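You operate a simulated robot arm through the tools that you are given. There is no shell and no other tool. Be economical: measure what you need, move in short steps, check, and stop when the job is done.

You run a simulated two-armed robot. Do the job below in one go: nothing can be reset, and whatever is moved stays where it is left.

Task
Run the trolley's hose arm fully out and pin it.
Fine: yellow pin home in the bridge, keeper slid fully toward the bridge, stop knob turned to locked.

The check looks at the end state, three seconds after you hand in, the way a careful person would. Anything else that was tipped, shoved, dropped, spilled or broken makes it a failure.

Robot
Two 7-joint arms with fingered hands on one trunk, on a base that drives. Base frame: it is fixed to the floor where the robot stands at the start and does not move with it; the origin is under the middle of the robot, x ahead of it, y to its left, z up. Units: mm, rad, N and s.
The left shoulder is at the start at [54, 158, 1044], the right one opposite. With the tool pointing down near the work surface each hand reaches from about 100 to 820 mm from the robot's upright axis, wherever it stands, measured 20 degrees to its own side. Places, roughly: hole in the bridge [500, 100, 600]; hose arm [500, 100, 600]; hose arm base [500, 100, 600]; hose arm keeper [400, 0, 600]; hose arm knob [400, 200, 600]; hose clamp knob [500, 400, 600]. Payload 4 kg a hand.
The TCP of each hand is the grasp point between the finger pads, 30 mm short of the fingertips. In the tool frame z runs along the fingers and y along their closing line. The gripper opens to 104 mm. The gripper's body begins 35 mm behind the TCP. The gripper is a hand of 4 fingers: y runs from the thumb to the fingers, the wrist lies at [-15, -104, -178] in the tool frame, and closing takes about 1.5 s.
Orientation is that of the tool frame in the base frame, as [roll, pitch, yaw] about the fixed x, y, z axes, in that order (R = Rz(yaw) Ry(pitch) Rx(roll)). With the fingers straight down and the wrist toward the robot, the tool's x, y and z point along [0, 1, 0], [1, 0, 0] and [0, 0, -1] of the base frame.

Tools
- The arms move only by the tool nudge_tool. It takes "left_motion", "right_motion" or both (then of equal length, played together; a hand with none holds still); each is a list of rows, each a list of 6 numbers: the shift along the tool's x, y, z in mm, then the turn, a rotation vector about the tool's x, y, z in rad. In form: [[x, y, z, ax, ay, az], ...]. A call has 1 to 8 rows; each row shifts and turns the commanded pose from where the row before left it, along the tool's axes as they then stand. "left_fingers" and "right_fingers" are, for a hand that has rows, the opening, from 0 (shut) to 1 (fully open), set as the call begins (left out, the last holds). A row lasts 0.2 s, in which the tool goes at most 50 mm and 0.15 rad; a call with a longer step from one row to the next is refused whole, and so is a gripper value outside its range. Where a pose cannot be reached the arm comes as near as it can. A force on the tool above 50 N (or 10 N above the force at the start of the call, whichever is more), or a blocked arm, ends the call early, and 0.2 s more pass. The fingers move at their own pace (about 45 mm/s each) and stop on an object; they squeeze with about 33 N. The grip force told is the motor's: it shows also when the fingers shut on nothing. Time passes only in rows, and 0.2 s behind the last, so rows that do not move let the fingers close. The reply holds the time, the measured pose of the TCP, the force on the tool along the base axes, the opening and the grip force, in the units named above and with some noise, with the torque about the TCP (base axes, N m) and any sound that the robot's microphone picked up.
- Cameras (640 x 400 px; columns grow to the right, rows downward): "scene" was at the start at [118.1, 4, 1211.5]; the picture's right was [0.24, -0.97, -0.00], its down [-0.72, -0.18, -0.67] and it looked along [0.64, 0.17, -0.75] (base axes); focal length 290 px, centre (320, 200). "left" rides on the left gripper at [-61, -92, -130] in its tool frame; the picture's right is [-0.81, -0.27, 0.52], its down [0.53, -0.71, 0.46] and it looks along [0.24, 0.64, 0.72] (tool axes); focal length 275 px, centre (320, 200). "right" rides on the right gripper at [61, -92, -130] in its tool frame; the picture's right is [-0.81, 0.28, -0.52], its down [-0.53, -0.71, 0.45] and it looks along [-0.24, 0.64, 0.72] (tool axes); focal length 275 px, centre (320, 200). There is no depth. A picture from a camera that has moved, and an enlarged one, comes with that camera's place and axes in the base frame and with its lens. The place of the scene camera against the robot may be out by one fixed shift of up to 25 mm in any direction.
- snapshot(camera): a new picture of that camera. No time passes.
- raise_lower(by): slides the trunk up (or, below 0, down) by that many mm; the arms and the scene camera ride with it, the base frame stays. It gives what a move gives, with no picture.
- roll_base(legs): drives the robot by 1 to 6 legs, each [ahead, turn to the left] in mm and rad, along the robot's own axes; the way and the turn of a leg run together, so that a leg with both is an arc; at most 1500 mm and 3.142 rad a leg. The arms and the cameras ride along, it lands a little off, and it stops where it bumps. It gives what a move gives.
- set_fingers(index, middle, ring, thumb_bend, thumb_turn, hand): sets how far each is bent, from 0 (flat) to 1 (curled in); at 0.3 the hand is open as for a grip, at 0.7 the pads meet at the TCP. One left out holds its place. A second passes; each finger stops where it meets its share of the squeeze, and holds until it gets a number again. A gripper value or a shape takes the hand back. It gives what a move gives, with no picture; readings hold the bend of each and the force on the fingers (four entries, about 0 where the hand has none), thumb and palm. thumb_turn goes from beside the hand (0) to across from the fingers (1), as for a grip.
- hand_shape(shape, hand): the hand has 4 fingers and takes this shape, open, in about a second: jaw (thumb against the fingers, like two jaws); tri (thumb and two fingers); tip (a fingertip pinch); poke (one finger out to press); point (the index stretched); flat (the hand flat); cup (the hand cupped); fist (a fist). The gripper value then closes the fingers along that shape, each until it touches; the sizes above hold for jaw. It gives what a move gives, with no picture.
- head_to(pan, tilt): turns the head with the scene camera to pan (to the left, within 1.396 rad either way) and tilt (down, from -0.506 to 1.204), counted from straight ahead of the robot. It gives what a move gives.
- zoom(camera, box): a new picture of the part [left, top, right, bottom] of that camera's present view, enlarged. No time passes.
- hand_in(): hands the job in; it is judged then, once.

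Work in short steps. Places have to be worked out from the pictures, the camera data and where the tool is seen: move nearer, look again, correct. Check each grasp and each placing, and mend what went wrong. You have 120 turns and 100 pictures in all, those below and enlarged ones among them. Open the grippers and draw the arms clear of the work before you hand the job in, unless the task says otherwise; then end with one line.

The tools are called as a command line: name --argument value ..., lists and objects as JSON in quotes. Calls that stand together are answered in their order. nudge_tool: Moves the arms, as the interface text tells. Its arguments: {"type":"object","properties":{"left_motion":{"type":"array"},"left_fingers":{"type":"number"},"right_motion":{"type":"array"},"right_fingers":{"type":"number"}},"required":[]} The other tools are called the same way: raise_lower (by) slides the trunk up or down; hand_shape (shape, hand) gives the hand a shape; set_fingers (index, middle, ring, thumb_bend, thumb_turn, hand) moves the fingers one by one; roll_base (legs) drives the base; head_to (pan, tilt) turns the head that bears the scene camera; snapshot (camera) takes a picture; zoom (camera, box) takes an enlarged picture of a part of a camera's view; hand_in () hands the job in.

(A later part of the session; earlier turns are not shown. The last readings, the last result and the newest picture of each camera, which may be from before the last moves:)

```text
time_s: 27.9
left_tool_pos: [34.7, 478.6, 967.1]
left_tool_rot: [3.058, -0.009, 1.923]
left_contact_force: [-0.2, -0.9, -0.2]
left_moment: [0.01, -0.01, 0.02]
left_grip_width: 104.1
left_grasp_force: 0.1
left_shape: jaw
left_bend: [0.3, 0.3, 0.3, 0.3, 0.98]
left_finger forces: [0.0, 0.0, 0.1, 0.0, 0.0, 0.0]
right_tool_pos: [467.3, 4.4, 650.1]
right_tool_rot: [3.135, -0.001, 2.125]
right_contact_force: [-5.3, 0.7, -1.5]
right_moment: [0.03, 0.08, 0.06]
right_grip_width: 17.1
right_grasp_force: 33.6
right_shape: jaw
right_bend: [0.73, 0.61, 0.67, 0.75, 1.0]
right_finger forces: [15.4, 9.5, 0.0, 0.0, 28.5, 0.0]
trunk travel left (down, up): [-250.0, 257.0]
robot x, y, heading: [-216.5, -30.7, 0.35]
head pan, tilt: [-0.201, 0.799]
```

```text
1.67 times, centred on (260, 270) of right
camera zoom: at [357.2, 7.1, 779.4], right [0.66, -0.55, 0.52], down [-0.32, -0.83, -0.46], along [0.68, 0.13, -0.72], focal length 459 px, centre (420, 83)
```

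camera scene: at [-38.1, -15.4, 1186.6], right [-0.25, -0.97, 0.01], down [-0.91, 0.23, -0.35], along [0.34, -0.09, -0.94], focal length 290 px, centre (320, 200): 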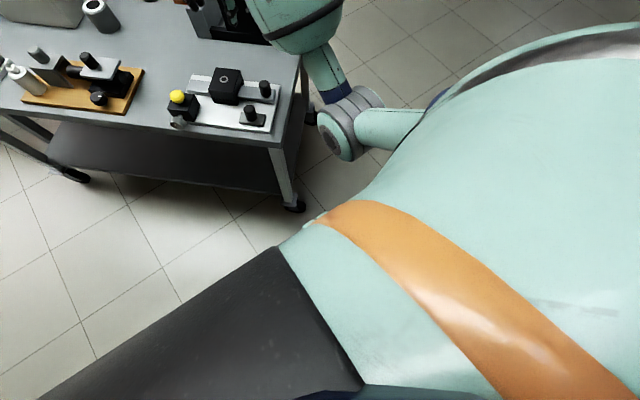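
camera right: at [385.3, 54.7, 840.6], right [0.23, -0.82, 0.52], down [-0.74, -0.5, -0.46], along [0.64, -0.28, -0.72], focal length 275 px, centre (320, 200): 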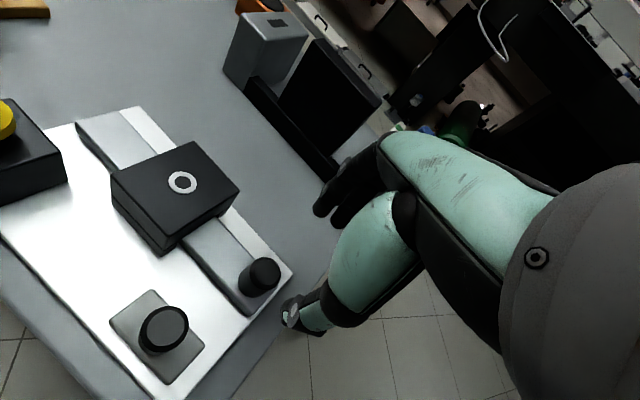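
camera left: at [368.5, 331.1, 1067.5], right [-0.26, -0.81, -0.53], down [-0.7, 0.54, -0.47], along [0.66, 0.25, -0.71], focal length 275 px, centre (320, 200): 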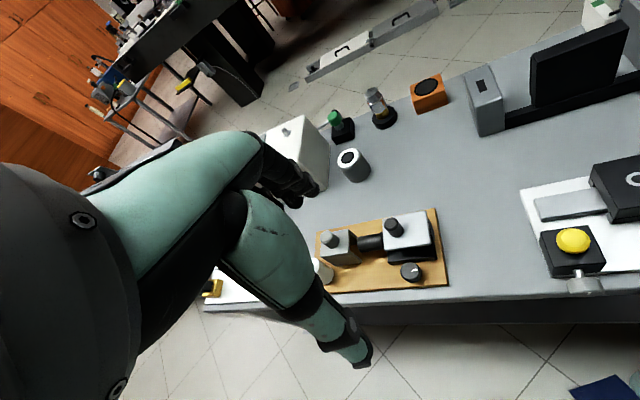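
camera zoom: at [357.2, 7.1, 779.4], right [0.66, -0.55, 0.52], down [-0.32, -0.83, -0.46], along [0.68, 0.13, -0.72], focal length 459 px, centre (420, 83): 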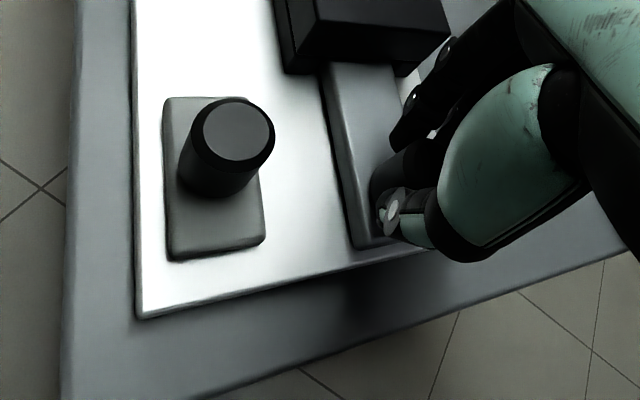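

Gripped (two fingers and thumb loaded). I try pulling the arm gently away from the bridge along [-0.38, -0.92].

nudge_tool --right_motion '[[-2.9, -4.05, 0, 0, 0, 0], [-2.9, -4.05, 0, 0, 0, 0], [-2.9, -4.05, 0, 0, 0, 0], [-2.9, -4.05, 0, 0, 0, 0], [0, 0, 0, 0, 0, 0]]'

zoom --camera "scene" --box '[220, 100, 420, 240]'

```text
time_s: 29.1
left_tool_pos: [35.3, 477.7, 966.7]
left_tool_rot: [3.058, -0.008, 1.923]
left_contact_force: [0.1, 0.3, -0.4]
left_moment: [0.01, 0.01, -0.01]
left_grip_width: 103.8
left_grasp_force: 0.0
left_shape: jaw
left_bend: [0.3, 0.3, 0.3, 0.3, 0.98]
left_finger forces: [0.1, 0.0, 0.1, 0.0, 0.1, 0.0]
right_tool_pos: [459.4, -14.4, 649.6]
right_tool_rot: [3.134, 0.0, 2.125]
right_contact_force: [-7.5, 4.3, -4.1]
right_moment: [0.1, 0.13, 0.06]
right_grip_width: 17.2
right_grasp_force: 33.0
right_shape: jaw
right_bend: [0.73, 0.61, 0.67, 0.75, 1.0]
right_finger forces: [17.0, 9.0, 0.1, 0.0, 29.0, 0.1]
trunk travel left (down, up): [-250.0, 257.0]
robot x, y, heading: [-214.9, -35.0, 0.351]
head pan, tilt: [-0.201, 0.799]
```

```text
2.86 times, centred on (320, 170) of scene
camera zoom: at [-98.1, -20.3, 1213.9], right [0.15, -0.99, 0.0], down [-0.72, -0.11, -0.69], along [0.68, 0.1, -0.73], focal length 829 px, centre (320, 286)
```

zoom: 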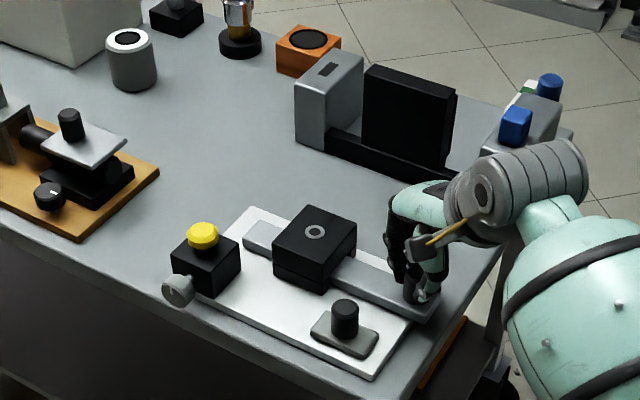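

The bar slides freely outward (20 mm so far). I keep pulling until it meets its stop.

nudge_tool --right_motion '[[-2.9, -4.05, 0, 0, 0, 0], [-2.9, -4.05, 0, 0, 0, 0], [-2.9, -4.05, 0, 0, 0, 0], [-2.9, -4.05, 0, 0, 0, 0], [-2.9, -4.05, 0, 0, 0, 0], [-2.9, -4.05, 0, 0, 0, 0], [0, 0, 0, 0, 0, 0]]'

zoom --camera "scene" --box '[220, 100, 420, 240]'

```text
time_s: 30.7
left_tool_pos: [34.1, 478.0, 966.4]
left_tool_rot: [3.057, -0.01, 1.923]
left_contact_force: [-0.1, -0.5, -1.0]
left_moment: [0.02, -0.01, 0.03]
left_grip_width: 104.1
left_grasp_force: 0.1
left_shape: jaw
left_bend: [0.3, 0.3, 0.3, 0.3, 0.98]
left_finger forces: [0.0, 0.0, 0.0, 0.0, 0.0, 0.0]
right_tool_pos: [448.7, -41.7, 649.1]
right_tool_rot: [3.133, -0.001, 2.125]
right_contact_force: [-9.0, 4.6, -6.5]
right_moment: [0.13, 0.16, 0.05]
right_grip_width: 16.9
right_grasp_force: 32.6
right_shape: jaw
right_bend: [0.73, 0.61, 0.67, 0.74, 1.0]
right_finger forces: [17.4, 8.6, 0.0, 0.0, 29.5, 0.0]
trunk travel left (down, up): [-250.0, 257.0]
robot x, y, heading: [-215.3, -34.6, 0.353]
head pan, tilt: [-0.201, 0.799]
```

```text
2.86 times, centred on (320, 170) of scene
camera zoom: at [-98.0, -20.3, 1213.9], right [0.15, -0.99, 0.0], down [-0.72, -0.11, -0.69], along [0.68, 0.1, -0.73], focal length 829 px, centre (320, 286)
```

zoom: 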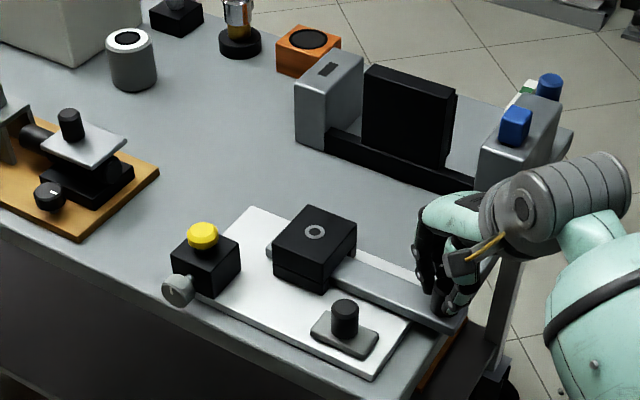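

50 mm out, still sliding. Continue in smaller portions, watching force.

nudge_tool --right_motion '[[-1.8, -2.45, 0, 0, 0, 0], [-1.8, -2.45, 0, 0, 0, 0], [-1.8, -2.45, 0, 0, 0, 0], [-1.8, -2.45, 0, 0, 0, 0], [-1.8, -2.45, 0, 0, 0, 0], [0, 0, 0, 0, 0, 0]]'

zoom --camera "scene" --box '[220, 100, 420, 240]'

```text
time_s: 32.1
left_tool_pos: [34.1, 478.2, 968.0]
left_tool_rot: [3.058, -0.01, 1.922]
left_contact_force: [0.8, -0.4, -0.3]
left_moment: [0.0, -0.02, -0.01]
left_grip_width: 104.0
left_grasp_force: 0.0
left_shape: jaw
left_bend: [0.3, 0.3, 0.3, 0.3, 0.98]
left_finger forces: [0.0, 0.0, 0.1, 0.0, 0.1, 0.1]
right_tool_pos: [442.0, -56.6, 649.5]
right_tool_rot: [3.135, 0.0, 2.122]
right_contact_force: [-8.2, 3.6, -6.2]
right_moment: [0.12, 0.18, 0.06]
right_grip_width: 17.2
right_grasp_force: 32.7
right_shape: jaw
right_bend: [0.73, 0.61, 0.67, 0.75, 1.0]
right_finger forces: [17.2, 8.7, 0.0, 0.0, 28.7, 0.0]
trunk travel left (down, up): [-250.0, 257.0]
robot x, y, heading: [-211.5, -35.7, 0.346]
head pan, tilt: [-0.201, 0.799]
```

```text
2.86 times, centred on (320, 170) of scene
camera zoom: at [-97.8, -20.4, 1213.9], right [0.15, -0.99, 0.0], down [-0.72, -0.11, -0.69], along [0.68, 0.1, -0.73], focal length 829 px, centre (320, 286)
```

zoom: 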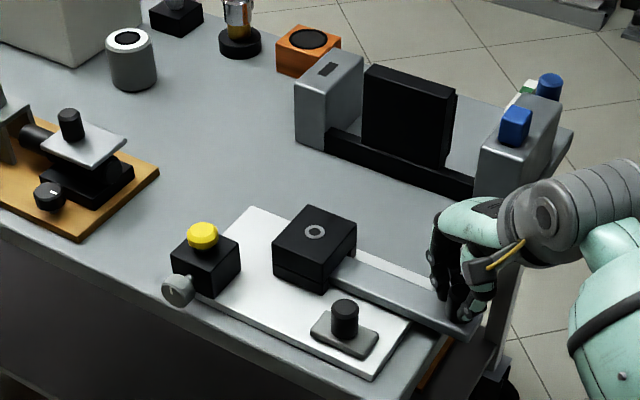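

The bar's far end is now at the bridge. I look into the bridge hole before going further.

zoom --camera "scene" --box '[300, 165, 340, 190]'

snapshot --camera "right"

```text
16.00 times, centred on (320, 178) of scene
camera zoom: at [-97.8, -20.4, 1213.9], right [0.15, -0.99, 0.0], down [-0.72, -0.11, -0.69], along [0.68, 0.1, -0.73], focal length 4641 px, centre (320, 560)
```

zoom: 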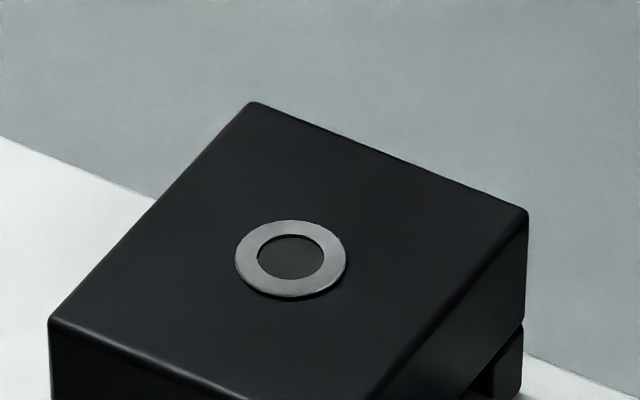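

```text
66 pictures are left
camera right: at [332.8, -53.4, 779.7], right [0.66, -0.55, 0.52], down [-0.32, -0.83, -0.46], along [0.68, 0.13, -0.72], focal length 275 px, centre (320, 200)
```

right: 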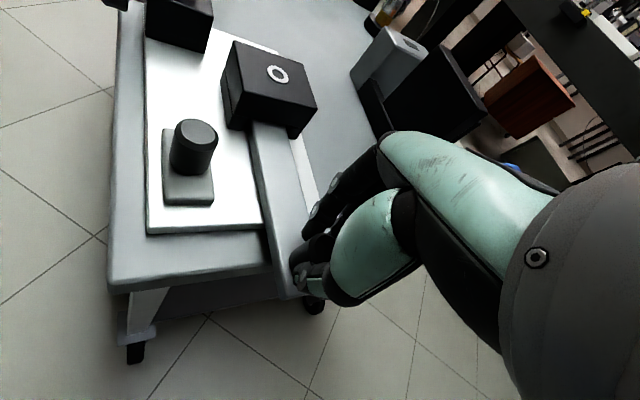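

The hole gives no clue. I continue pulling in 3 mm rows until a stop is felt.

nudge_tool --right_motion '[[-1.8, -2.45, 0, 0, 0, 0], [-1.8, -2.45, 0, 0, 0, 0], [-1.8, -2.45, 0, 0, 0, 0], [0, 0, 0, 0, 0, 0]]'

```text
time_s: 33.1
left_tool_pos: [34.9, 479.2, 966.6]
left_tool_rot: [3.058, -0.008, 1.923]
left_contact_force: [-0.1, -0.3, 0.3]
left_moment: [-0.01, 0.01, 0.0]
left_grip_width: 104.1
left_grasp_force: 0.1
left_shape: jaw
left_bend: [0.3, 0.3, 0.3, 0.3, 0.98]
left_finger forces: [0.0, 0.0, 0.0, 0.0, 0.0, 0.0]
right_tool_pos: [439.8, -64.9, 648.9]
right_tool_rot: [3.137, 0.001, 2.125]
right_contact_force: [-9.4, 3.3, -9.8]
right_moment: [0.12, 0.17, 0.06]
right_grip_width: 17.0
right_grasp_force: 33.2
right_shape: jaw
right_bend: [0.73, 0.61, 0.67, 0.74, 1.0]
right_finger forces: [17.2, 8.3, 0.1, 0.1, 29.2, 0.0]
trunk travel left (down, up): [-250.0, 257.0]
robot x, y, heading: [-215.8, -30.9, 0.35]
head pan, tilt: [-0.201, 0.799]
```

nudge_tool --right_motion '[[-1.8, -2.45, 0, 0, 0, 0], [-1.8, -2.45, 0, 0, 0, 0], [-1.8, -2.45, 0, 0, 0, 0], [0, 0, 0, 0, 0, 0]]'

zoom --camera "scene" --box '[220, 100, 420, 240]'

```text
time_s: 34.1
left_tool_pos: [33.6, 478.8, 966.8]
left_tool_rot: [3.059, -0.01, 1.922]
left_contact_force: [0.9, 0.6, 0.2]
left_moment: [-0.02, 0.01, 0.0]
left_grip_width: 104.2
left_grasp_force: 0.0
left_shape: jaw
left_bend: [0.3, 0.3, 0.3, 0.3, 0.98]
left_finger forces: [0.0, 0.0, 0.0, 0.0, 0.1, 0.1]
right_tool_pos: [436.4, -72.8, 650.3]
right_tool_rot: [3.137, 0.001, 2.125]
right_contact_force: [-8.4, 3.4, -7.8]
right_moment: [0.08, 0.17, 0.07]
right_grip_width: 17.3
right_grasp_force: 32.8
right_shape: jaw
right_bend: [0.73, 0.61, 0.67, 0.75, 1.0]
right_finger forces: [17.2, 8.7, 0.1, 0.0, 29.0, 0.1]
trunk travel left (down, up): [-250.0, 257.0]
robot x, y, heading: [-218.1, -33.6, 0.35]
head pan, tilt: [-0.201, 0.799]
```

```text
2.86 times, centred on (320, 170) of scene
camera zoom: at [-97.9, -20.3, 1213.9], right [0.15, -0.99, 0.0], down [-0.72, -0.11, -0.69], along [0.68, 0.1, -0.73], focal length 829 px, centre (320, 286)
```

zoom: 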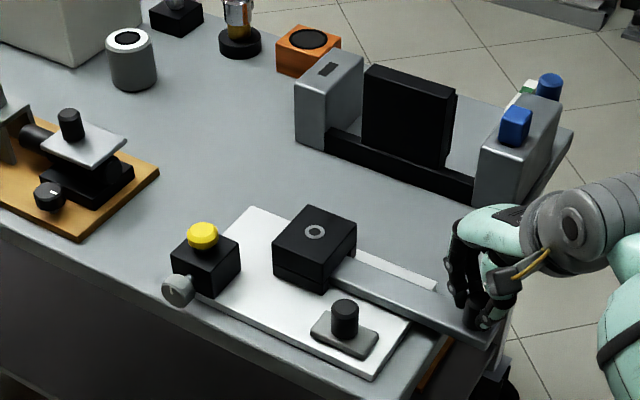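

83 mm out with still no stop (the bar end should now be near the bridge middle). I go on carefully.

nudge_tool --right_motion '[[-1.8, -2.45, 0, 0, 0, 0], [-1.8, -2.45, 0, 0, 0, 0], [0, 0, 0, 0, 0, 0]]'

zoom --camera "right" --box '[160, 0, 360, 320]'

```text
time_s: 34.9
left_tool_pos: [34.5, 479.2, 965.8]
left_tool_rot: [3.057, -0.008, 1.922]
left_contact_force: [0.1, 0.2, -0.1]
left_moment: [-0.01, -0.01, 0.01]
left_grip_width: 104.1
left_grasp_force: 0.0
left_shape: jaw
left_bend: [0.3, 0.3, 0.3, 0.3, 0.98]
left_finger forces: [0.0, 0.0, 0.0, 0.0, 0.0, 0.0]
right_tool_pos: [433.8, -79.3, 648.8]
right_tool_rot: [3.134, 0.001, 2.123]
right_contact_force: [-7.4, 3.0, -4.4]
right_moment: [0.1, 0.17, 0.03]
right_grip_width: 16.7
right_grasp_force: 32.9
right_shape: jaw
right_bend: [0.73, 0.61, 0.67, 0.75, 1.0]
right_finger forces: [17.3, 8.9, 0.0, 0.1, 28.9, 0.0]
trunk travel left (down, up): [-250.0, 257.0]
robot x, y, heading: [-217.5, -37.4, 0.353]
head pan, tilt: [-0.201, 0.799]
```

```text
1.25 times, centred on (260, 160) of right
camera zoom: at [323.5, -75.9, 779.6], right [0.66, -0.55, 0.52], down [-0.32, -0.83, -0.46], along [0.68, 0.13, -0.72], focal length 344 px, centre (395, 250)
```

zoom: 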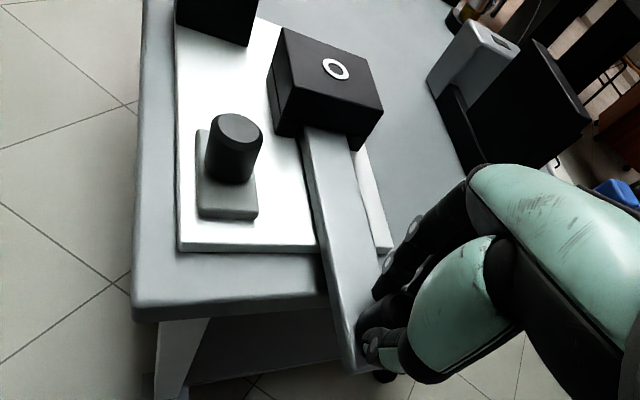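

nudge_tool --right_motion '[[-1.8, -2.45, 0, 0, 0, 0], [-1.8, -2.45, 0, 0, 0, 0], [-1.8, -2.45, 0, 0, 0, 0], [0, 0, 0, 0, 0, 0]]'

```text
time_s: 35.9
left_tool_pos: [35.0, 480.3, 965.2]
left_tool_rot: [3.058, -0.007, 1.926]
left_contact_force: [-0.3, 0.1, -0.4]
left_moment: [-0.04, 0.01, 0.03]
left_grip_width: 103.9
left_grasp_force: 0.1
left_shape: jaw
left_bend: [0.3, 0.3, 0.3, 0.3, 0.98]
left_finger forces: [0.0, 0.0, 0.1, 0.0, 0.0, 0.0]
right_tool_pos: [430.4, -86.0, 650.6]
right_tool_rot: [3.133, 0.0, 2.124]
right_contact_force: [0.8, 22.0, -5.5]
right_moment: [0.61, -0.2, 0.22]
right_grip_width: 16.5
right_grasp_force: 33.3
right_shape: jaw
right_bend: [0.72, 0.59, 0.67, 0.75, 1.0]
right_finger forces: [27.1, 9.4, 0.0, 0.0, 23.1, 0.1]
trunk travel left (down, up): [-250.0, 257.0]
robot x, y, heading: [-216.2, -32.5, 0.357]
head pan, tilt: [-0.201, 0.799]
```

Force jumped to 22 N against the pull at 97 mm: that is the stop. I press 2 mm more, then open the fingers and lift clear.

nudge_tool --right_motion '[[-1.2, -1.6, 0, 0, 0, 0], [0, 0, 0, 0, 0, 0]]'

nudge_tool --right_motion '[[0, 0, 0, 0, 0, 0], [0, 0, 0, 0, 0, 0], [0, 0, 0, 0, 0, 0], [0, 0, 0, 0, 0, 0], [0, 0, -20, 0, 0, 0], [0, 0, -30, 0, 0, 0], [0, 0, -30, 0, 0, 0]]' --right_fingers 0.5

zoom --camera "scene" --box '[220, 100, 420, 240]'

```text
time_s: 36.5
left_tool_pos: [33.8, 479.2, 965.2]
left_tool_rot: [3.056, -0.008, 1.923]
left_contact_force: [1.1, -0.1, -0.4]
left_moment: [0.0, -0.01, 0.01]
left_grip_width: 103.9
left_grasp_force: 0.1
left_shape: jaw
left_bend: [0.3, 0.3, 0.3, 0.3, 0.98]
left_finger forces: [0.0, 0.0, 0.0, 0.1, 0.1, 0.0]
right_tool_pos: [429.7, -86.9, 649.9]
right_tool_rot: [3.132, -0.001, 2.126]
right_contact_force: [1.9, 25.8, -3.5]
right_moment: [0.7, -0.3, 0.19]
right_grip_width: 16.1
right_grasp_force: 33.0
right_shape: jaw
right_bend: [0.72, 0.59, 0.67, 0.76, 1.0]
right_finger forces: [28.5, 10.4, 0.1, 0.0, 22.1, 0.0]
trunk travel left (down, up): [-250.0, 257.0]
robot x, y, heading: [-216.6, -30.3, 0.351]
head pan, tilt: [-0.201, 0.799]
```

```text
time_s: 38.1
left_tool_pos: [33.4, 479.3, 966.0]
left_tool_rot: [3.057, -0.009, 1.922]
left_contact_force: [-0.1, 0.0, 0.6]
left_moment: [-0.02, -0.01, 0.01]
left_grip_width: 103.8
left_grasp_force: 0.1
left_shape: jaw
left_bend: [0.3, 0.3, 0.3, 0.3, 0.98]
left_finger forces: [0.0, 0.1, 0.0, 0.0, 0.0, 0.0]
right_tool_pos: [429.0, -88.4, 730.7]
right_tool_rot: [3.134, 0.002, 2.123]
right_contact_force: [0.3, -0.2, 0.0]
right_moment: [0.01, 0.01, 0.01]
right_grip_width: 51.6
right_grasp_force: 0.1
right_shape: jaw
right_bend: [0.74, 0.45, 0.41, 0.7, 1.0]
right_finger forces: [0.0, 0.0, 0.0, 0.0, 0.1, 0.0]
trunk travel left (down, up): [-250.0, 257.0]
robot x, y, heading: [-215.7, -33.0, 0.351]
head pan, tilt: [-0.201, 0.799]
```

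```text
2.86 times, centred on (320, 170) of scene
camera zoom: at [-98.0, -20.5, 1213.9], right [0.15, -0.99, 0.0], down [-0.72, -0.11, -0.69], along [0.68, 0.1, -0.73], focal length 829 px, centre (320, 286)
```

zoom: 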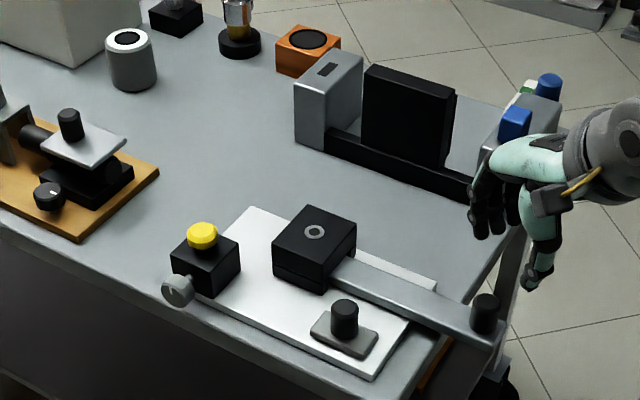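

Arm is fully out and stays. Now I carry the right hand over to the yellow pin near [474, 188].

nudge_tool --right_motion '[[35.2, 30.6, -5, 0, 0, 0], [35.2, 30.6, -5, 0, 0, 0], [35.2, 30.6, 0, 0, 0, 0], [35.2, 30.6, 0, 0, 0, 0], [35.2, 30.6, 0, 0, 0, 0], [35.2, 30.6, 0, 0, 0, 0], [0, 0, 0, 0, 0, 0]]'

zoom --camera "right" --box '[100, 120, 380, 400]'

```text
time_s: 39.7
left_tool_pos: [33.3, 477.3, 967.5]
left_tool_rot: [3.059, -0.01, 1.924]
left_contact_force: [0.5, -0.6, 0.3]
left_moment: [0.02, -0.02, -0.01]
left_grip_width: 104.2
left_grasp_force: 0.1
left_shape: jaw
left_bend: [0.3, 0.3, 0.3, 0.3, 0.98]
left_finger forces: [0.0, 0.0, 0.1, 0.1, 0.0, 0.0]
right_tool_pos: [476.1, 186.5, 741.7]
right_tool_rot: [3.132, 0.001, 2.124]
right_contact_force: [-0.8, 0.0, 0.1]
right_moment: [0.0, -0.02, 0.0]
right_grip_width: 51.6
right_grasp_force: 0.1
right_shape: jaw
right_bend: [0.74, 0.45, 0.41, 0.7, 1.0]
right_finger forces: [0.1, 0.0, 0.0, 0.1, 0.1, 0.1]
trunk travel left (down, up): [-250.0, 257.0]
robot x, y, heading: [-213.9, -33.3, 0.351]
head pan, tilt: [-0.201, 0.799]
```

```text
1.43 times, centred on (240, 260) of right
camera zoom: at [365.6, 189.1, 871.6], right [0.66, -0.55, 0.52], down [-0.32, -0.83, -0.46], along [0.68, 0.13, -0.72], focal length 393 px, centre (434, 114)
```

zoom: 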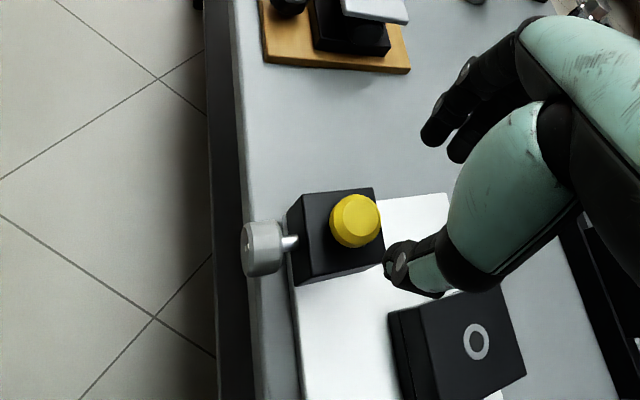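

Pin head about [475, 193, 650]. I centre and descend to about 700 for a second fix.

nudge_tool --right_motion '[[6, 2.6, 20, 0, 0, 0], [0, 0, 20, 0, 0, 0], [0, 0, 0, 0, 0, 0], [0, 0, 0, 0, 0, 0]]'

zoom --camera "right" --box '[200, 160, 380, 340]'

zoom --camera "scene" --box '[240, 130, 360, 220]'

```text
time_s: 40.7
left_tool_pos: [34.2, 477.3, 967.8]
left_tool_rot: [3.058, -0.008, 1.924]
left_contact_force: [-0.3, 0.5, -0.1]
left_moment: [-0.01, 0.01, 0.02]
left_grip_width: 104.2
left_grasp_force: 0.2
left_shape: jaw
left_bend: [0.3, 0.3, 0.3, 0.3, 0.98]
left_finger forces: [0.1, 0.0, 0.0, 0.0, 0.0, 0.0]
right_tool_pos: [473.6, 193.3, 702.1]
right_tool_rot: [3.134, 0.001, 2.124]
right_contact_force: [-0.4, 0.2, -0.7]
right_moment: [0.0, -0.06, 0.01]
right_grip_width: 51.9
right_grasp_force: 0.0
right_shape: jaw
right_bend: [0.74, 0.45, 0.41, 0.7, 1.0]
right_finger forces: [0.0, 0.1, 0.0, 0.0, 0.1, 0.1]
trunk travel left (down, up): [-250.0, 257.0]
robot x, y, heading: [-218.2, -32.3, 0.35]
head pan, tilt: [-0.201, 0.799]
```

```text
2.22 times, centred on (290, 250) of right
camera zoom: at [364.7, 196.7, 830.8], right [0.66, -0.55, 0.52], down [-0.32, -0.83, -0.46], along [0.68, 0.13, -0.72], focal length 612 px, centre (387, 89)
```

zoom: 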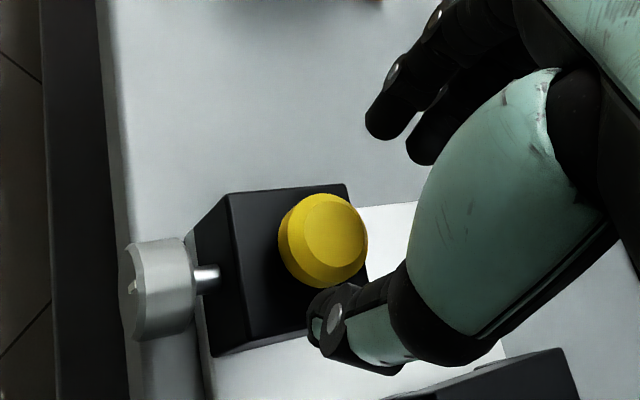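

```text
4.44 times, centred on (300, 175) of scene
camera zoom: at [-97.7, -20.6, 1213.9], right [0.15, -0.99, 0.0], down [-0.72, -0.11, -0.69], along [0.68, 0.1, -0.73], focal length 1289 px, centre (409, 311)
```

zoom: 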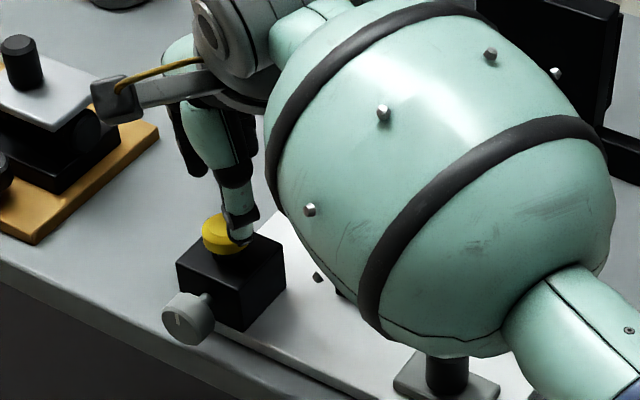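

Pin head ≈ [475.5, 192.5]; hand is centred within ~2 mm. Descend with the fingertips to about z 634, head level, watching force.

nudge_tool --right_motion '[[0.5, 1.2, 12, 0, 0, 0], [0, 0, 12, 0, 0, 0], [0, 0, 8, 0, 0, 0], [0, 0, 4, 0, 0, 0], [0, 0, 0, 0, 0, 0]]'

zoom --camera "right" --box '[200, 160, 380, 340]'

zoom --camera "scene" --box '[260, 150, 330, 215]'

```text
time_s: 41.9
left_tool_pos: [34.5, 479.0, 967.1]
left_tool_rot: [3.057, -0.009, 1.922]
left_contact_force: [0.5, 0.0, 0.8]
left_moment: [0.02, -0.03, 0.02]
left_grip_width: 104.2
left_grasp_force: 0.1
left_shape: jaw
left_bend: [0.3, 0.3, 0.3, 0.3, 0.98]
left_finger forces: [0.1, 0.0, 0.0, 0.1, 0.0, 0.0]
right_tool_pos: [476.8, 195.4, 665.1]
right_tool_rot: [3.137, 0.001, 2.125]
right_contact_force: [-0.1, 0.7, 0.2]
right_moment: [-0.02, 0.02, 0.0]
right_grip_width: 52.2
right_grasp_force: 0.1
right_shape: jaw
right_bend: [0.74, 0.45, 0.41, 0.7, 1.0]
right_finger forces: [0.0, 0.0, 0.1, 0.0, 0.0, 0.1]
trunk travel left (down, up): [-250.0, 257.0]
robot x, y, heading: [-213.1, -31.6, 0.353]
head pan, tilt: [-0.201, 0.799]
```

```text
2.22 times, centred on (290, 250) of right
camera zoom: at [365.9, 198.3, 794.2], right [0.66, -0.55, 0.52], down [-0.32, -0.83, -0.46], along [0.68, 0.13, -0.72], focal length 612 px, centre (387, 89)
```

zoom: 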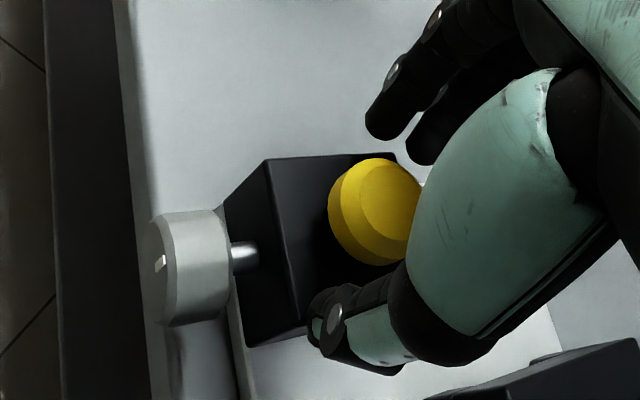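

```text
6.15 times, centred on (295, 182) of scene
camera zoom: at [-97.8, -20.6, 1213.9], right [0.15, -0.99, 0.0], down [-0.72, -0.11, -0.69], along [0.68, 0.1, -0.73], focal length 1785 px, centre (474, 308)
```

zoom: 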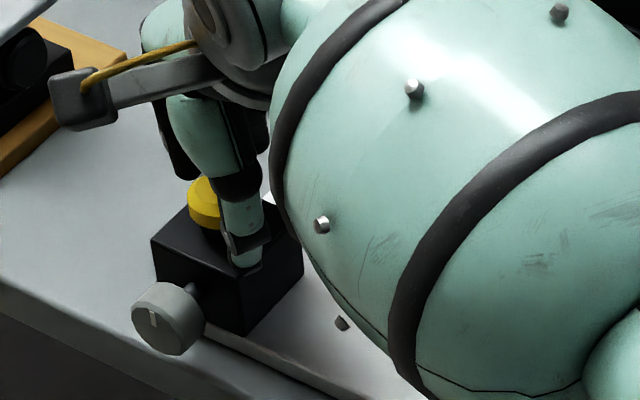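

The head sits ~4 mm to the −x side of the finger line; I shift that much and close.

nudge_tool --right_motion '[[-4, 0, 2, 0, 0, 0], [0, 0, 0, 0, 0, 0], [0, 0, 0, 0, 0, 0], [0, 0, 0, 0, 0, 0], [0, 0, 0, 0, 0, 0], [0, 0, 0, 0, 0, 0], [0, 0, 0, 0, 0, 0]]' --right_fingers 0.0

zoom --camera "right" --box '[200, 160, 380, 340]'

```text
time_s: 43.5
left_tool_pos: [33.6, 478.0, 967.0]
left_tool_rot: [3.057, -0.009, 1.923]
left_contact_force: [-0.1, 1.3, -0.4]
left_moment: [0.0, 0.02, 0.01]
left_grip_width: 104.1
left_grasp_force: 0.0
left_shape: jaw
left_bend: [0.3, 0.3, 0.3, 0.3, 0.98]
left_finger forces: [0.0, 0.0, 0.0, 0.0, 0.0, 0.1]
right_tool_pos: [478.7, 190.7, 662.8]
right_tool_rot: [3.132, -0.002, 2.125]
right_contact_force: [0.9, -3.2, 4.4]
right_moment: [0.01, -0.09, 0.01]
right_grip_width: 20.8
right_grasp_force: 32.5
right_shape: jaw
right_bend: [0.73, 0.69, 0.7, 0.75, 1.0]
right_finger forces: [21.6, 8.6, 0.1, 0.0, 27.4, 0.0]
trunk travel left (down, up): [-250.0, 257.0]
robot x, y, heading: [-216.4, -33.9, 0.353]
head pan, tilt: [-0.201, 0.799]
```

```text
2.22 times, centred on (290, 250) of right
camera zoom: at [368.2, 194.4, 792.6], right [0.66, -0.55, 0.52], down [-0.32, -0.83, -0.46], along [0.68, 0.13, -0.72], focal length 612 px, centre (387, 89)
```

zoom: 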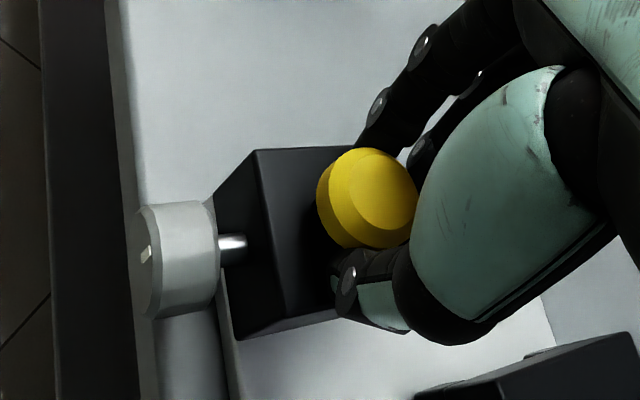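

The pin head is gripped (fingers and thumb loaded). I lift 20 mm slowly and check whether it comes.

nudge_tool --right_motion '[[0, 0, -4, 0, 0, 0], [0, 0, -4, 0, 0, 0], [0, 0, -6, 0, 0, 0], [0, 0, -6, 0, 0, 0], [0, 0, 0, 0, 0, 0]]'

zoom --camera "scene" --box '[260, 150, 330, 215]'

zoom --camera "right" --box '[200, 160, 380, 340]'

```text
time_s: 44.7
left_tool_pos: [35.0, 477.4, 966.3]
left_tool_rot: [3.059, -0.008, 1.922]
left_contact_force: [0.9, -0.4, 0.1]
left_moment: [-0.01, -0.03, -0.01]
left_grip_width: 104.0
left_grasp_force: 0.1
left_shape: jaw
left_bend: [0.3, 0.3, 0.3, 0.3, 0.98]
left_finger forces: [0.0, 0.0, 0.0, 0.0, 0.0, 0.1]
right_tool_pos: [478.0, 191.0, 682.4]
right_tool_rot: [3.135, 0.0, 2.125]
right_contact_force: [3.3, -1.8, -1.6]
right_moment: [0.03, -0.17, -0.02]
right_grip_width: 20.7
right_grasp_force: 32.5
right_shape: jaw
right_bend: [0.73, 0.69, 0.7, 0.75, 1.0]
right_finger forces: [18.7, 10.1, 0.0, 0.0, 25.6, 0.1]
trunk travel left (down, up): [-250.0, 257.0]
robot x, y, heading: [-220.1, -30.9, 0.355]
head pan, tilt: [-0.201, 0.799]
```

```text
6.15 times, centred on (295, 182) of scene
camera zoom: at [-97.2, -20.7, 1213.8], right [0.15, -0.99, 0.0], down [-0.72, -0.11, -0.69], along [0.68, 0.1, -0.73], focal length 1785 px, centre (474, 308)
```

zoom: 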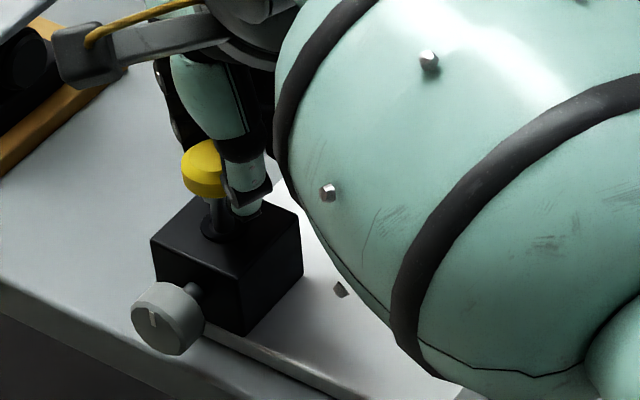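

```text
2.22 times, centred on (290, 250) of right
camera zoom: at [368.0, 194.5, 812.0], right [0.66, -0.55, 0.52], down [-0.32, -0.83, -0.46], along [0.68, 0.13, -0.72], focal length 612 px, centre (387, 89)
```

zoom: 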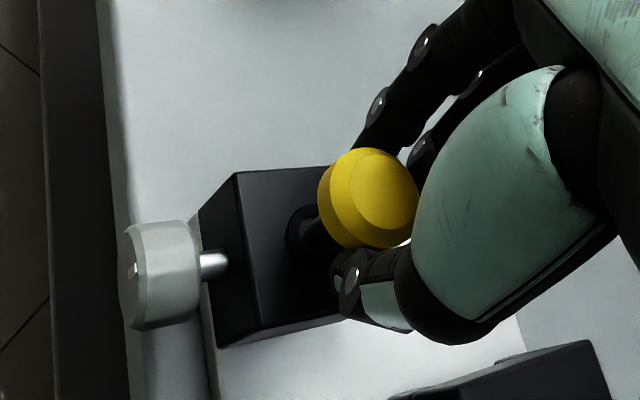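

The pin comes out freely. Lift further until the pin clears.

nudge_tool --right_motion '[[0, 0, -10, 0, 0, 0], [0, 0, -10, 0, 0, 0], [0, 0, -10, 0, 0, 0], [0, 0, -15, 0, 0, 0], [0, 0, -15, 0, 0, 0], [0, 0, 0, 0, 0, 0]]'

zoom --camera "scene" --box '[250, 130, 340, 215]'

zoom --camera "right" --box '[200, 160, 380, 340]'

```text
time_s: 46.1
left_tool_pos: [33.9, 478.7, 966.3]
left_tool_rot: [3.06, -0.008, 1.924]
left_contact_force: [-0.5, 0.0, 0.0]
left_moment: [0.01, -0.03, 0.0]
left_grip_width: 104.0
left_grasp_force: 0.0
left_shape: jaw
left_bend: [0.3, 0.3, 0.3, 0.3, 0.98]
left_finger forces: [0.0, 0.1, 0.1, 0.0, 0.0, 0.1]
right_tool_pos: [476.9, 191.8, 743.5]
right_tool_rot: [3.136, 0.001, 2.123]
right_contact_force: [-0.7, -1.2, -0.7]
right_moment: [0.0, 0.01, 0.02]
right_grip_width: 20.0
right_grasp_force: 32.6
right_shape: jaw
right_bend: [0.73, 0.69, 0.7, 0.75, 1.0]
right_finger forces: [18.9, 7.5, 0.1, 0.1, 25.5, 0.1]
trunk travel left (down, up): [-250.0, 257.0]
robot x, y, heading: [-216.7, -33.1, 0.356]
head pan, tilt: [-0.201, 0.799]
```

```text
4.71 times, centred on (295, 172) of scene
camera zoom: at [-97.7, -20.5, 1213.9], right [0.15, -0.99, 0.0], down [-0.72, -0.11, -0.69], along [0.68, 0.1, -0.73], focal length 1365 px, centre (438, 329)
```

zoom: 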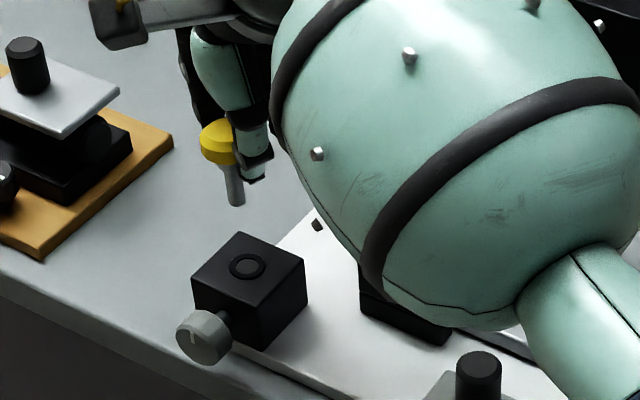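

```text
2.22 times, centred on (290, 250) of right
camera zoom: at [366.6, 194.4, 872.7], right [0.66, -0.55, 0.52], down [-0.32, -0.83, -0.46], along [0.68, 0.13, -0.72], focal length 612 px, centre (387, 89)
```

zoom: 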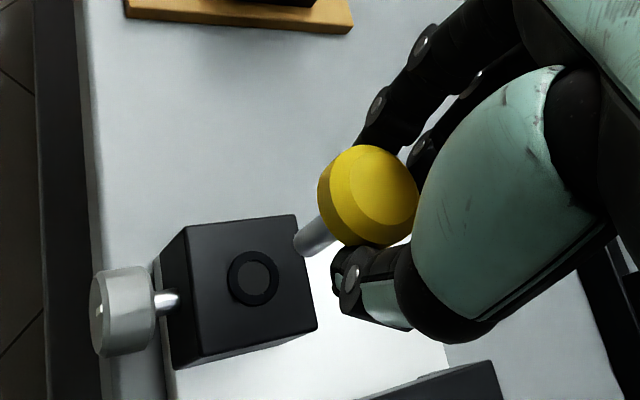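

The pin is free (shaft ≈10 mm, hole ≈11 mm, so alignment matters). I carry it above the bridge by the estimated offset and take views showing both holes for a precise relative measurement.

nudge_tool --right_motion '[[-34.2, -10.8, -10, 0, 0, 0], [-34.2, -10.8, -10, 0, 0, 0], [-34.2, -10.8, -10, 0, 0, 0], [0, 0, 0, 0, 0, 0], [0, 0, 0, 0, 0, 0]]'

snapshot --camera "right"

snapshot --camera "scene"

```text
time_s: 47.3
left_tool_pos: [34.4, 478.1, 966.8]
left_tool_rot: [3.058, -0.01, 1.923]
left_contact_force: [0.4, 0.7, -0.3]
left_moment: [0.02, -0.03, -0.01]
left_grip_width: 104.1
left_grasp_force: 0.0
left_shape: jaw
left_bend: [0.3, 0.3, 0.3, 0.3, 0.98]
left_finger forces: [0.0, 0.0, 0.1, 0.0, 0.0, 0.1]
right_tool_pos: [502.1, 85.1, 772.2]
right_tool_rot: [3.133, -0.001, 2.125]
right_contact_force: [0.0, 0.5, -0.9]
right_moment: [0.02, 0.01, -0.03]
right_grip_width: 19.9
right_grasp_force: 33.1
right_shape: jaw
right_bend: [0.73, 0.69, 0.7, 0.75, 1.0]
right_finger forces: [18.9, 7.6, 0.0, 0.0, 25.3, 0.0]
trunk travel left (down, up): [-250.0, 257.0]
robot x, y, heading: [-213.4, -32.2, 0.355]
head pan, tilt: [-0.201, 0.799]
```

```text
52 pictures are left
camera right: at [392.6, 88.3, 902.3], right [0.66, -0.55, 0.52], down [-0.32, -0.83, -0.46], along [0.68, 0.13, -0.72], focal length 275 px, centre (320, 200)
```

right: 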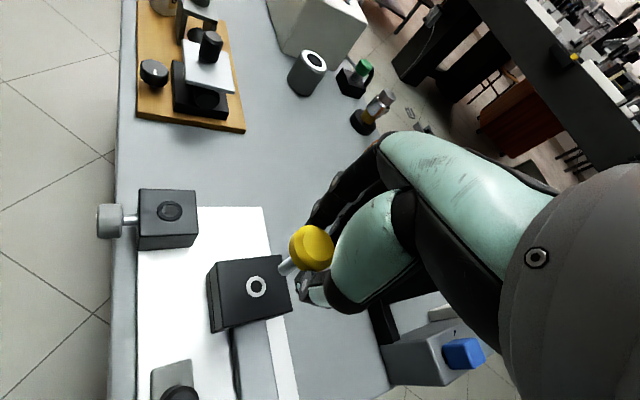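

```text
51 pictures are left
camera scene: at [-97.6, -21.0, 1213.9], right [0.15, -0.99, 0.0], down [-0.72, -0.11, -0.69], along [0.68, 0.1, -0.73], focal length 290 px, centre (320, 200)
```

scene: 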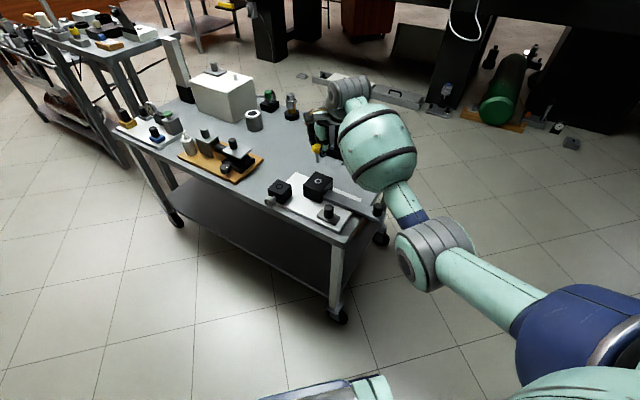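

Both views show both holes; I zoom in on each for exact pixels.

zoom --camera "right" --box '[130, 170, 350, 310]'

zoom --camera "scene" --box '[260, 140, 350, 205]'

```text
2.86 times, centred on (240, 240) of right
camera zoom: at [392.6, 88.3, 902.3], right [0.66, -0.55, 0.52], down [-0.32, -0.83, -0.46], along [0.68, 0.13, -0.72], focal length 786 px, centre (549, 86)
```

zoom: 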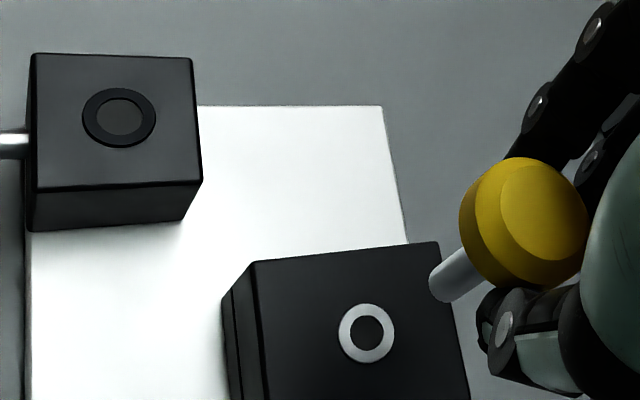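

```text
6.15 times, centred on (305, 172) of scene
camera zoom: at [-97.6, -21.0, 1213.9], right [0.15, -0.99, 0.0], down [-0.72, -0.11, -0.69], along [0.68, 0.1, -0.73], focal length 1785 px, centre (412, 369)
```

zoom: 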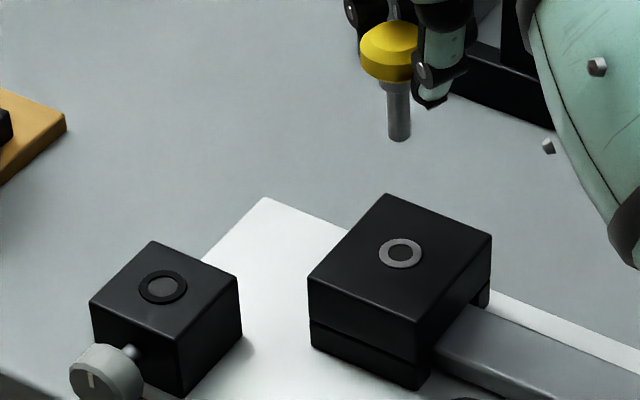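

From two right-hand views the bridge hole is at [505.6, 87.8, 638] and the holder hole at [473.4, 193.2, 631], so the offset is [32.2, −105.4]; TCP target ≈ [510.4, 86]. I shift there and descend until the tip is just above the ring.

nudge_tool --right_motion '[[-3.7, 7.5, 10, 0, 0, 0], [0, 0, 20, 0, 0, 0], [0, 0, 20, 0, 0, 0], [0, 0, 7, 0, 0, 0], [0, 0, 0, 0, 0, 0], [0, 0, 0, 0, 0, 0]]'

zoom --camera "right" --box '[220, 180, 360, 320]'

zoom --camera "scene" --box '[290, 140, 350, 200]'

```text
time_s: 48.7
left_tool_pos: [33.6, 477.6, 966.1]
left_tool_rot: [3.059, -0.011, 1.922]
left_contact_force: [0.5, 0.8, 0.0]
left_moment: [0.02, -0.01, 0.01]
left_grip_width: 104.1
left_grasp_force: 0.0
left_shape: jaw
left_bend: [0.3, 0.3, 0.3, 0.3, 0.98]
left_finger forces: [0.0, 0.0, 0.0, 0.0, 0.0, 0.0]
right_tool_pos: [512.3, 86.7, 715.9]
right_tool_rot: [3.134, 0.001, 2.124]
right_contact_force: [-0.2, 0.0, 0.2]
right_moment: [-0.03, 0.02, -0.02]
right_grip_width: 19.7
right_grasp_force: 33.1
right_shape: jaw
right_bend: [0.73, 0.69, 0.7, 0.75, 1.0]
right_finger forces: [18.9, 7.3, 0.1, 0.1, 25.3, 0.1]
trunk travel left (down, up): [-250.0, 257.0]
robot x, y, heading: [-219.2, -32.3, 0.355]
head pan, tilt: [-0.201, 0.799]
```

```text
2.86 times, centred on (290, 250) of right
camera zoom: at [401.1, 90.0, 845.3], right [0.66, -0.55, 0.52], down [-0.32, -0.83, -0.46], along [0.68, 0.13, -0.72], focal length 786 px, centre (406, 57)
```

zoom: 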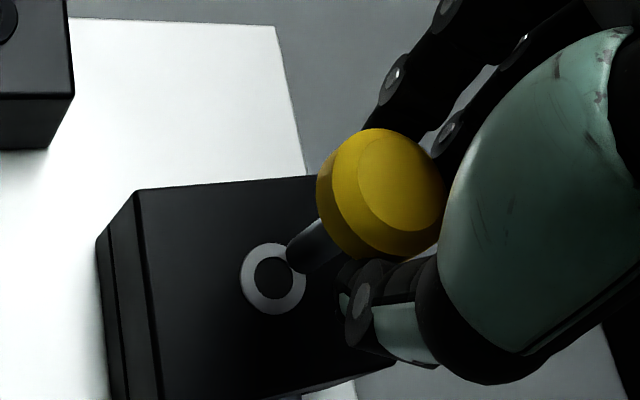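

```text
6.67 times, centred on (320, 170) of scene
camera zoom: at [-97.7, -20.6, 1213.9], right [0.15, -0.99, 0.0], down [-0.72, -0.11, -0.69], along [0.68, 0.1, -0.73], focal length 1934 px, centre (320, 400)
```

zoom: 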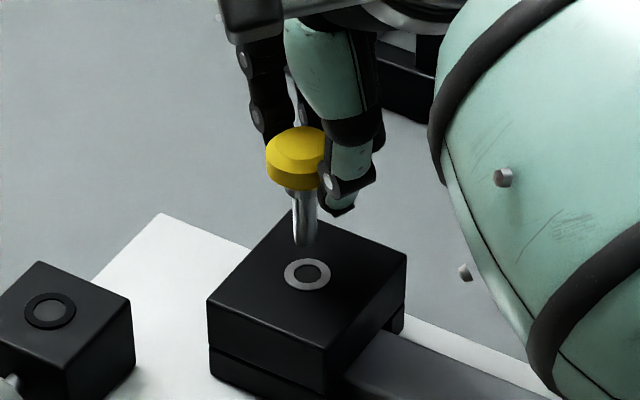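

Both views show the pin axis in line with the ring sideways; depth (x) is less certain. I descend 10 mm more and re-read.

nudge_tool --right_motion '[[0, 0, 5, 0, 0, 0], [0, 0, 5, 0, 0, 0], [0, 0, 0, 0, 0, 0], [0, 0, 0, 0, 0, 0]]'

zoom --camera "right" --box '[240, 200, 340, 290]'

zoom --camera "scene" --box '[300, 155, 340, 190]'

```text
time_s: 49.7
left_tool_pos: [34.2, 478.9, 966.7]
left_tool_rot: [3.059, -0.008, 1.923]
left_contact_force: [-0.1, 1.0, -0.1]
left_moment: [0.01, 0.0, -0.05]
left_grip_width: 104.1
left_grasp_force: 0.0
left_shape: jaw
left_bend: [0.3, 0.3, 0.3, 0.3, 0.98]
left_finger forces: [0.0, 0.1, 0.1, 0.0, 0.0, 0.0]
right_tool_pos: [512.6, 87.5, 706.4]
right_tool_rot: [3.133, 0.0, 2.124]
right_contact_force: [0.5, 0.5, 0.7]
right_moment: [0.01, 0.0, 0.0]
right_grip_width: 19.8
right_grasp_force: 32.6
right_shape: jaw
right_bend: [0.73, 0.69, 0.7, 0.75, 1.0]
right_finger forces: [19.0, 7.3, 0.0, 0.1, 25.2, 0.0]
trunk travel left (down, up): [-250.0, 257.0]
robot x, y, heading: [-217.1, -28.8, 0.347]
head pan, tilt: [-0.201, 0.799]
```

```text
4.44 times, centred on (290, 245) of right
camera zoom: at [401.5, 90.6, 835.6], right [0.66, -0.55, 0.52], down [-0.32, -0.83, -0.46], along [0.68, 0.13, -0.72], focal length 1224 px, centre (453, 0)
```

zoom: 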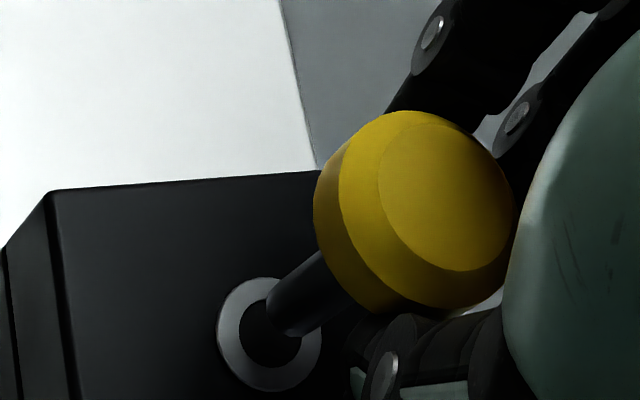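

```text
11.43 times, centred on (320, 172) of scene
camera zoom: at [-97.7, -20.6, 1213.9], right [0.15, -0.99, 0.0], down [-0.72, -0.11, -0.69], along [0.68, 0.1, -0.73], focal length 3315 px, centre (320, 514)
```

zoom: 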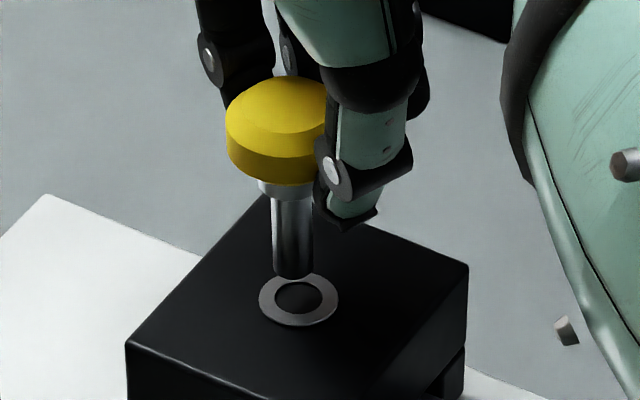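

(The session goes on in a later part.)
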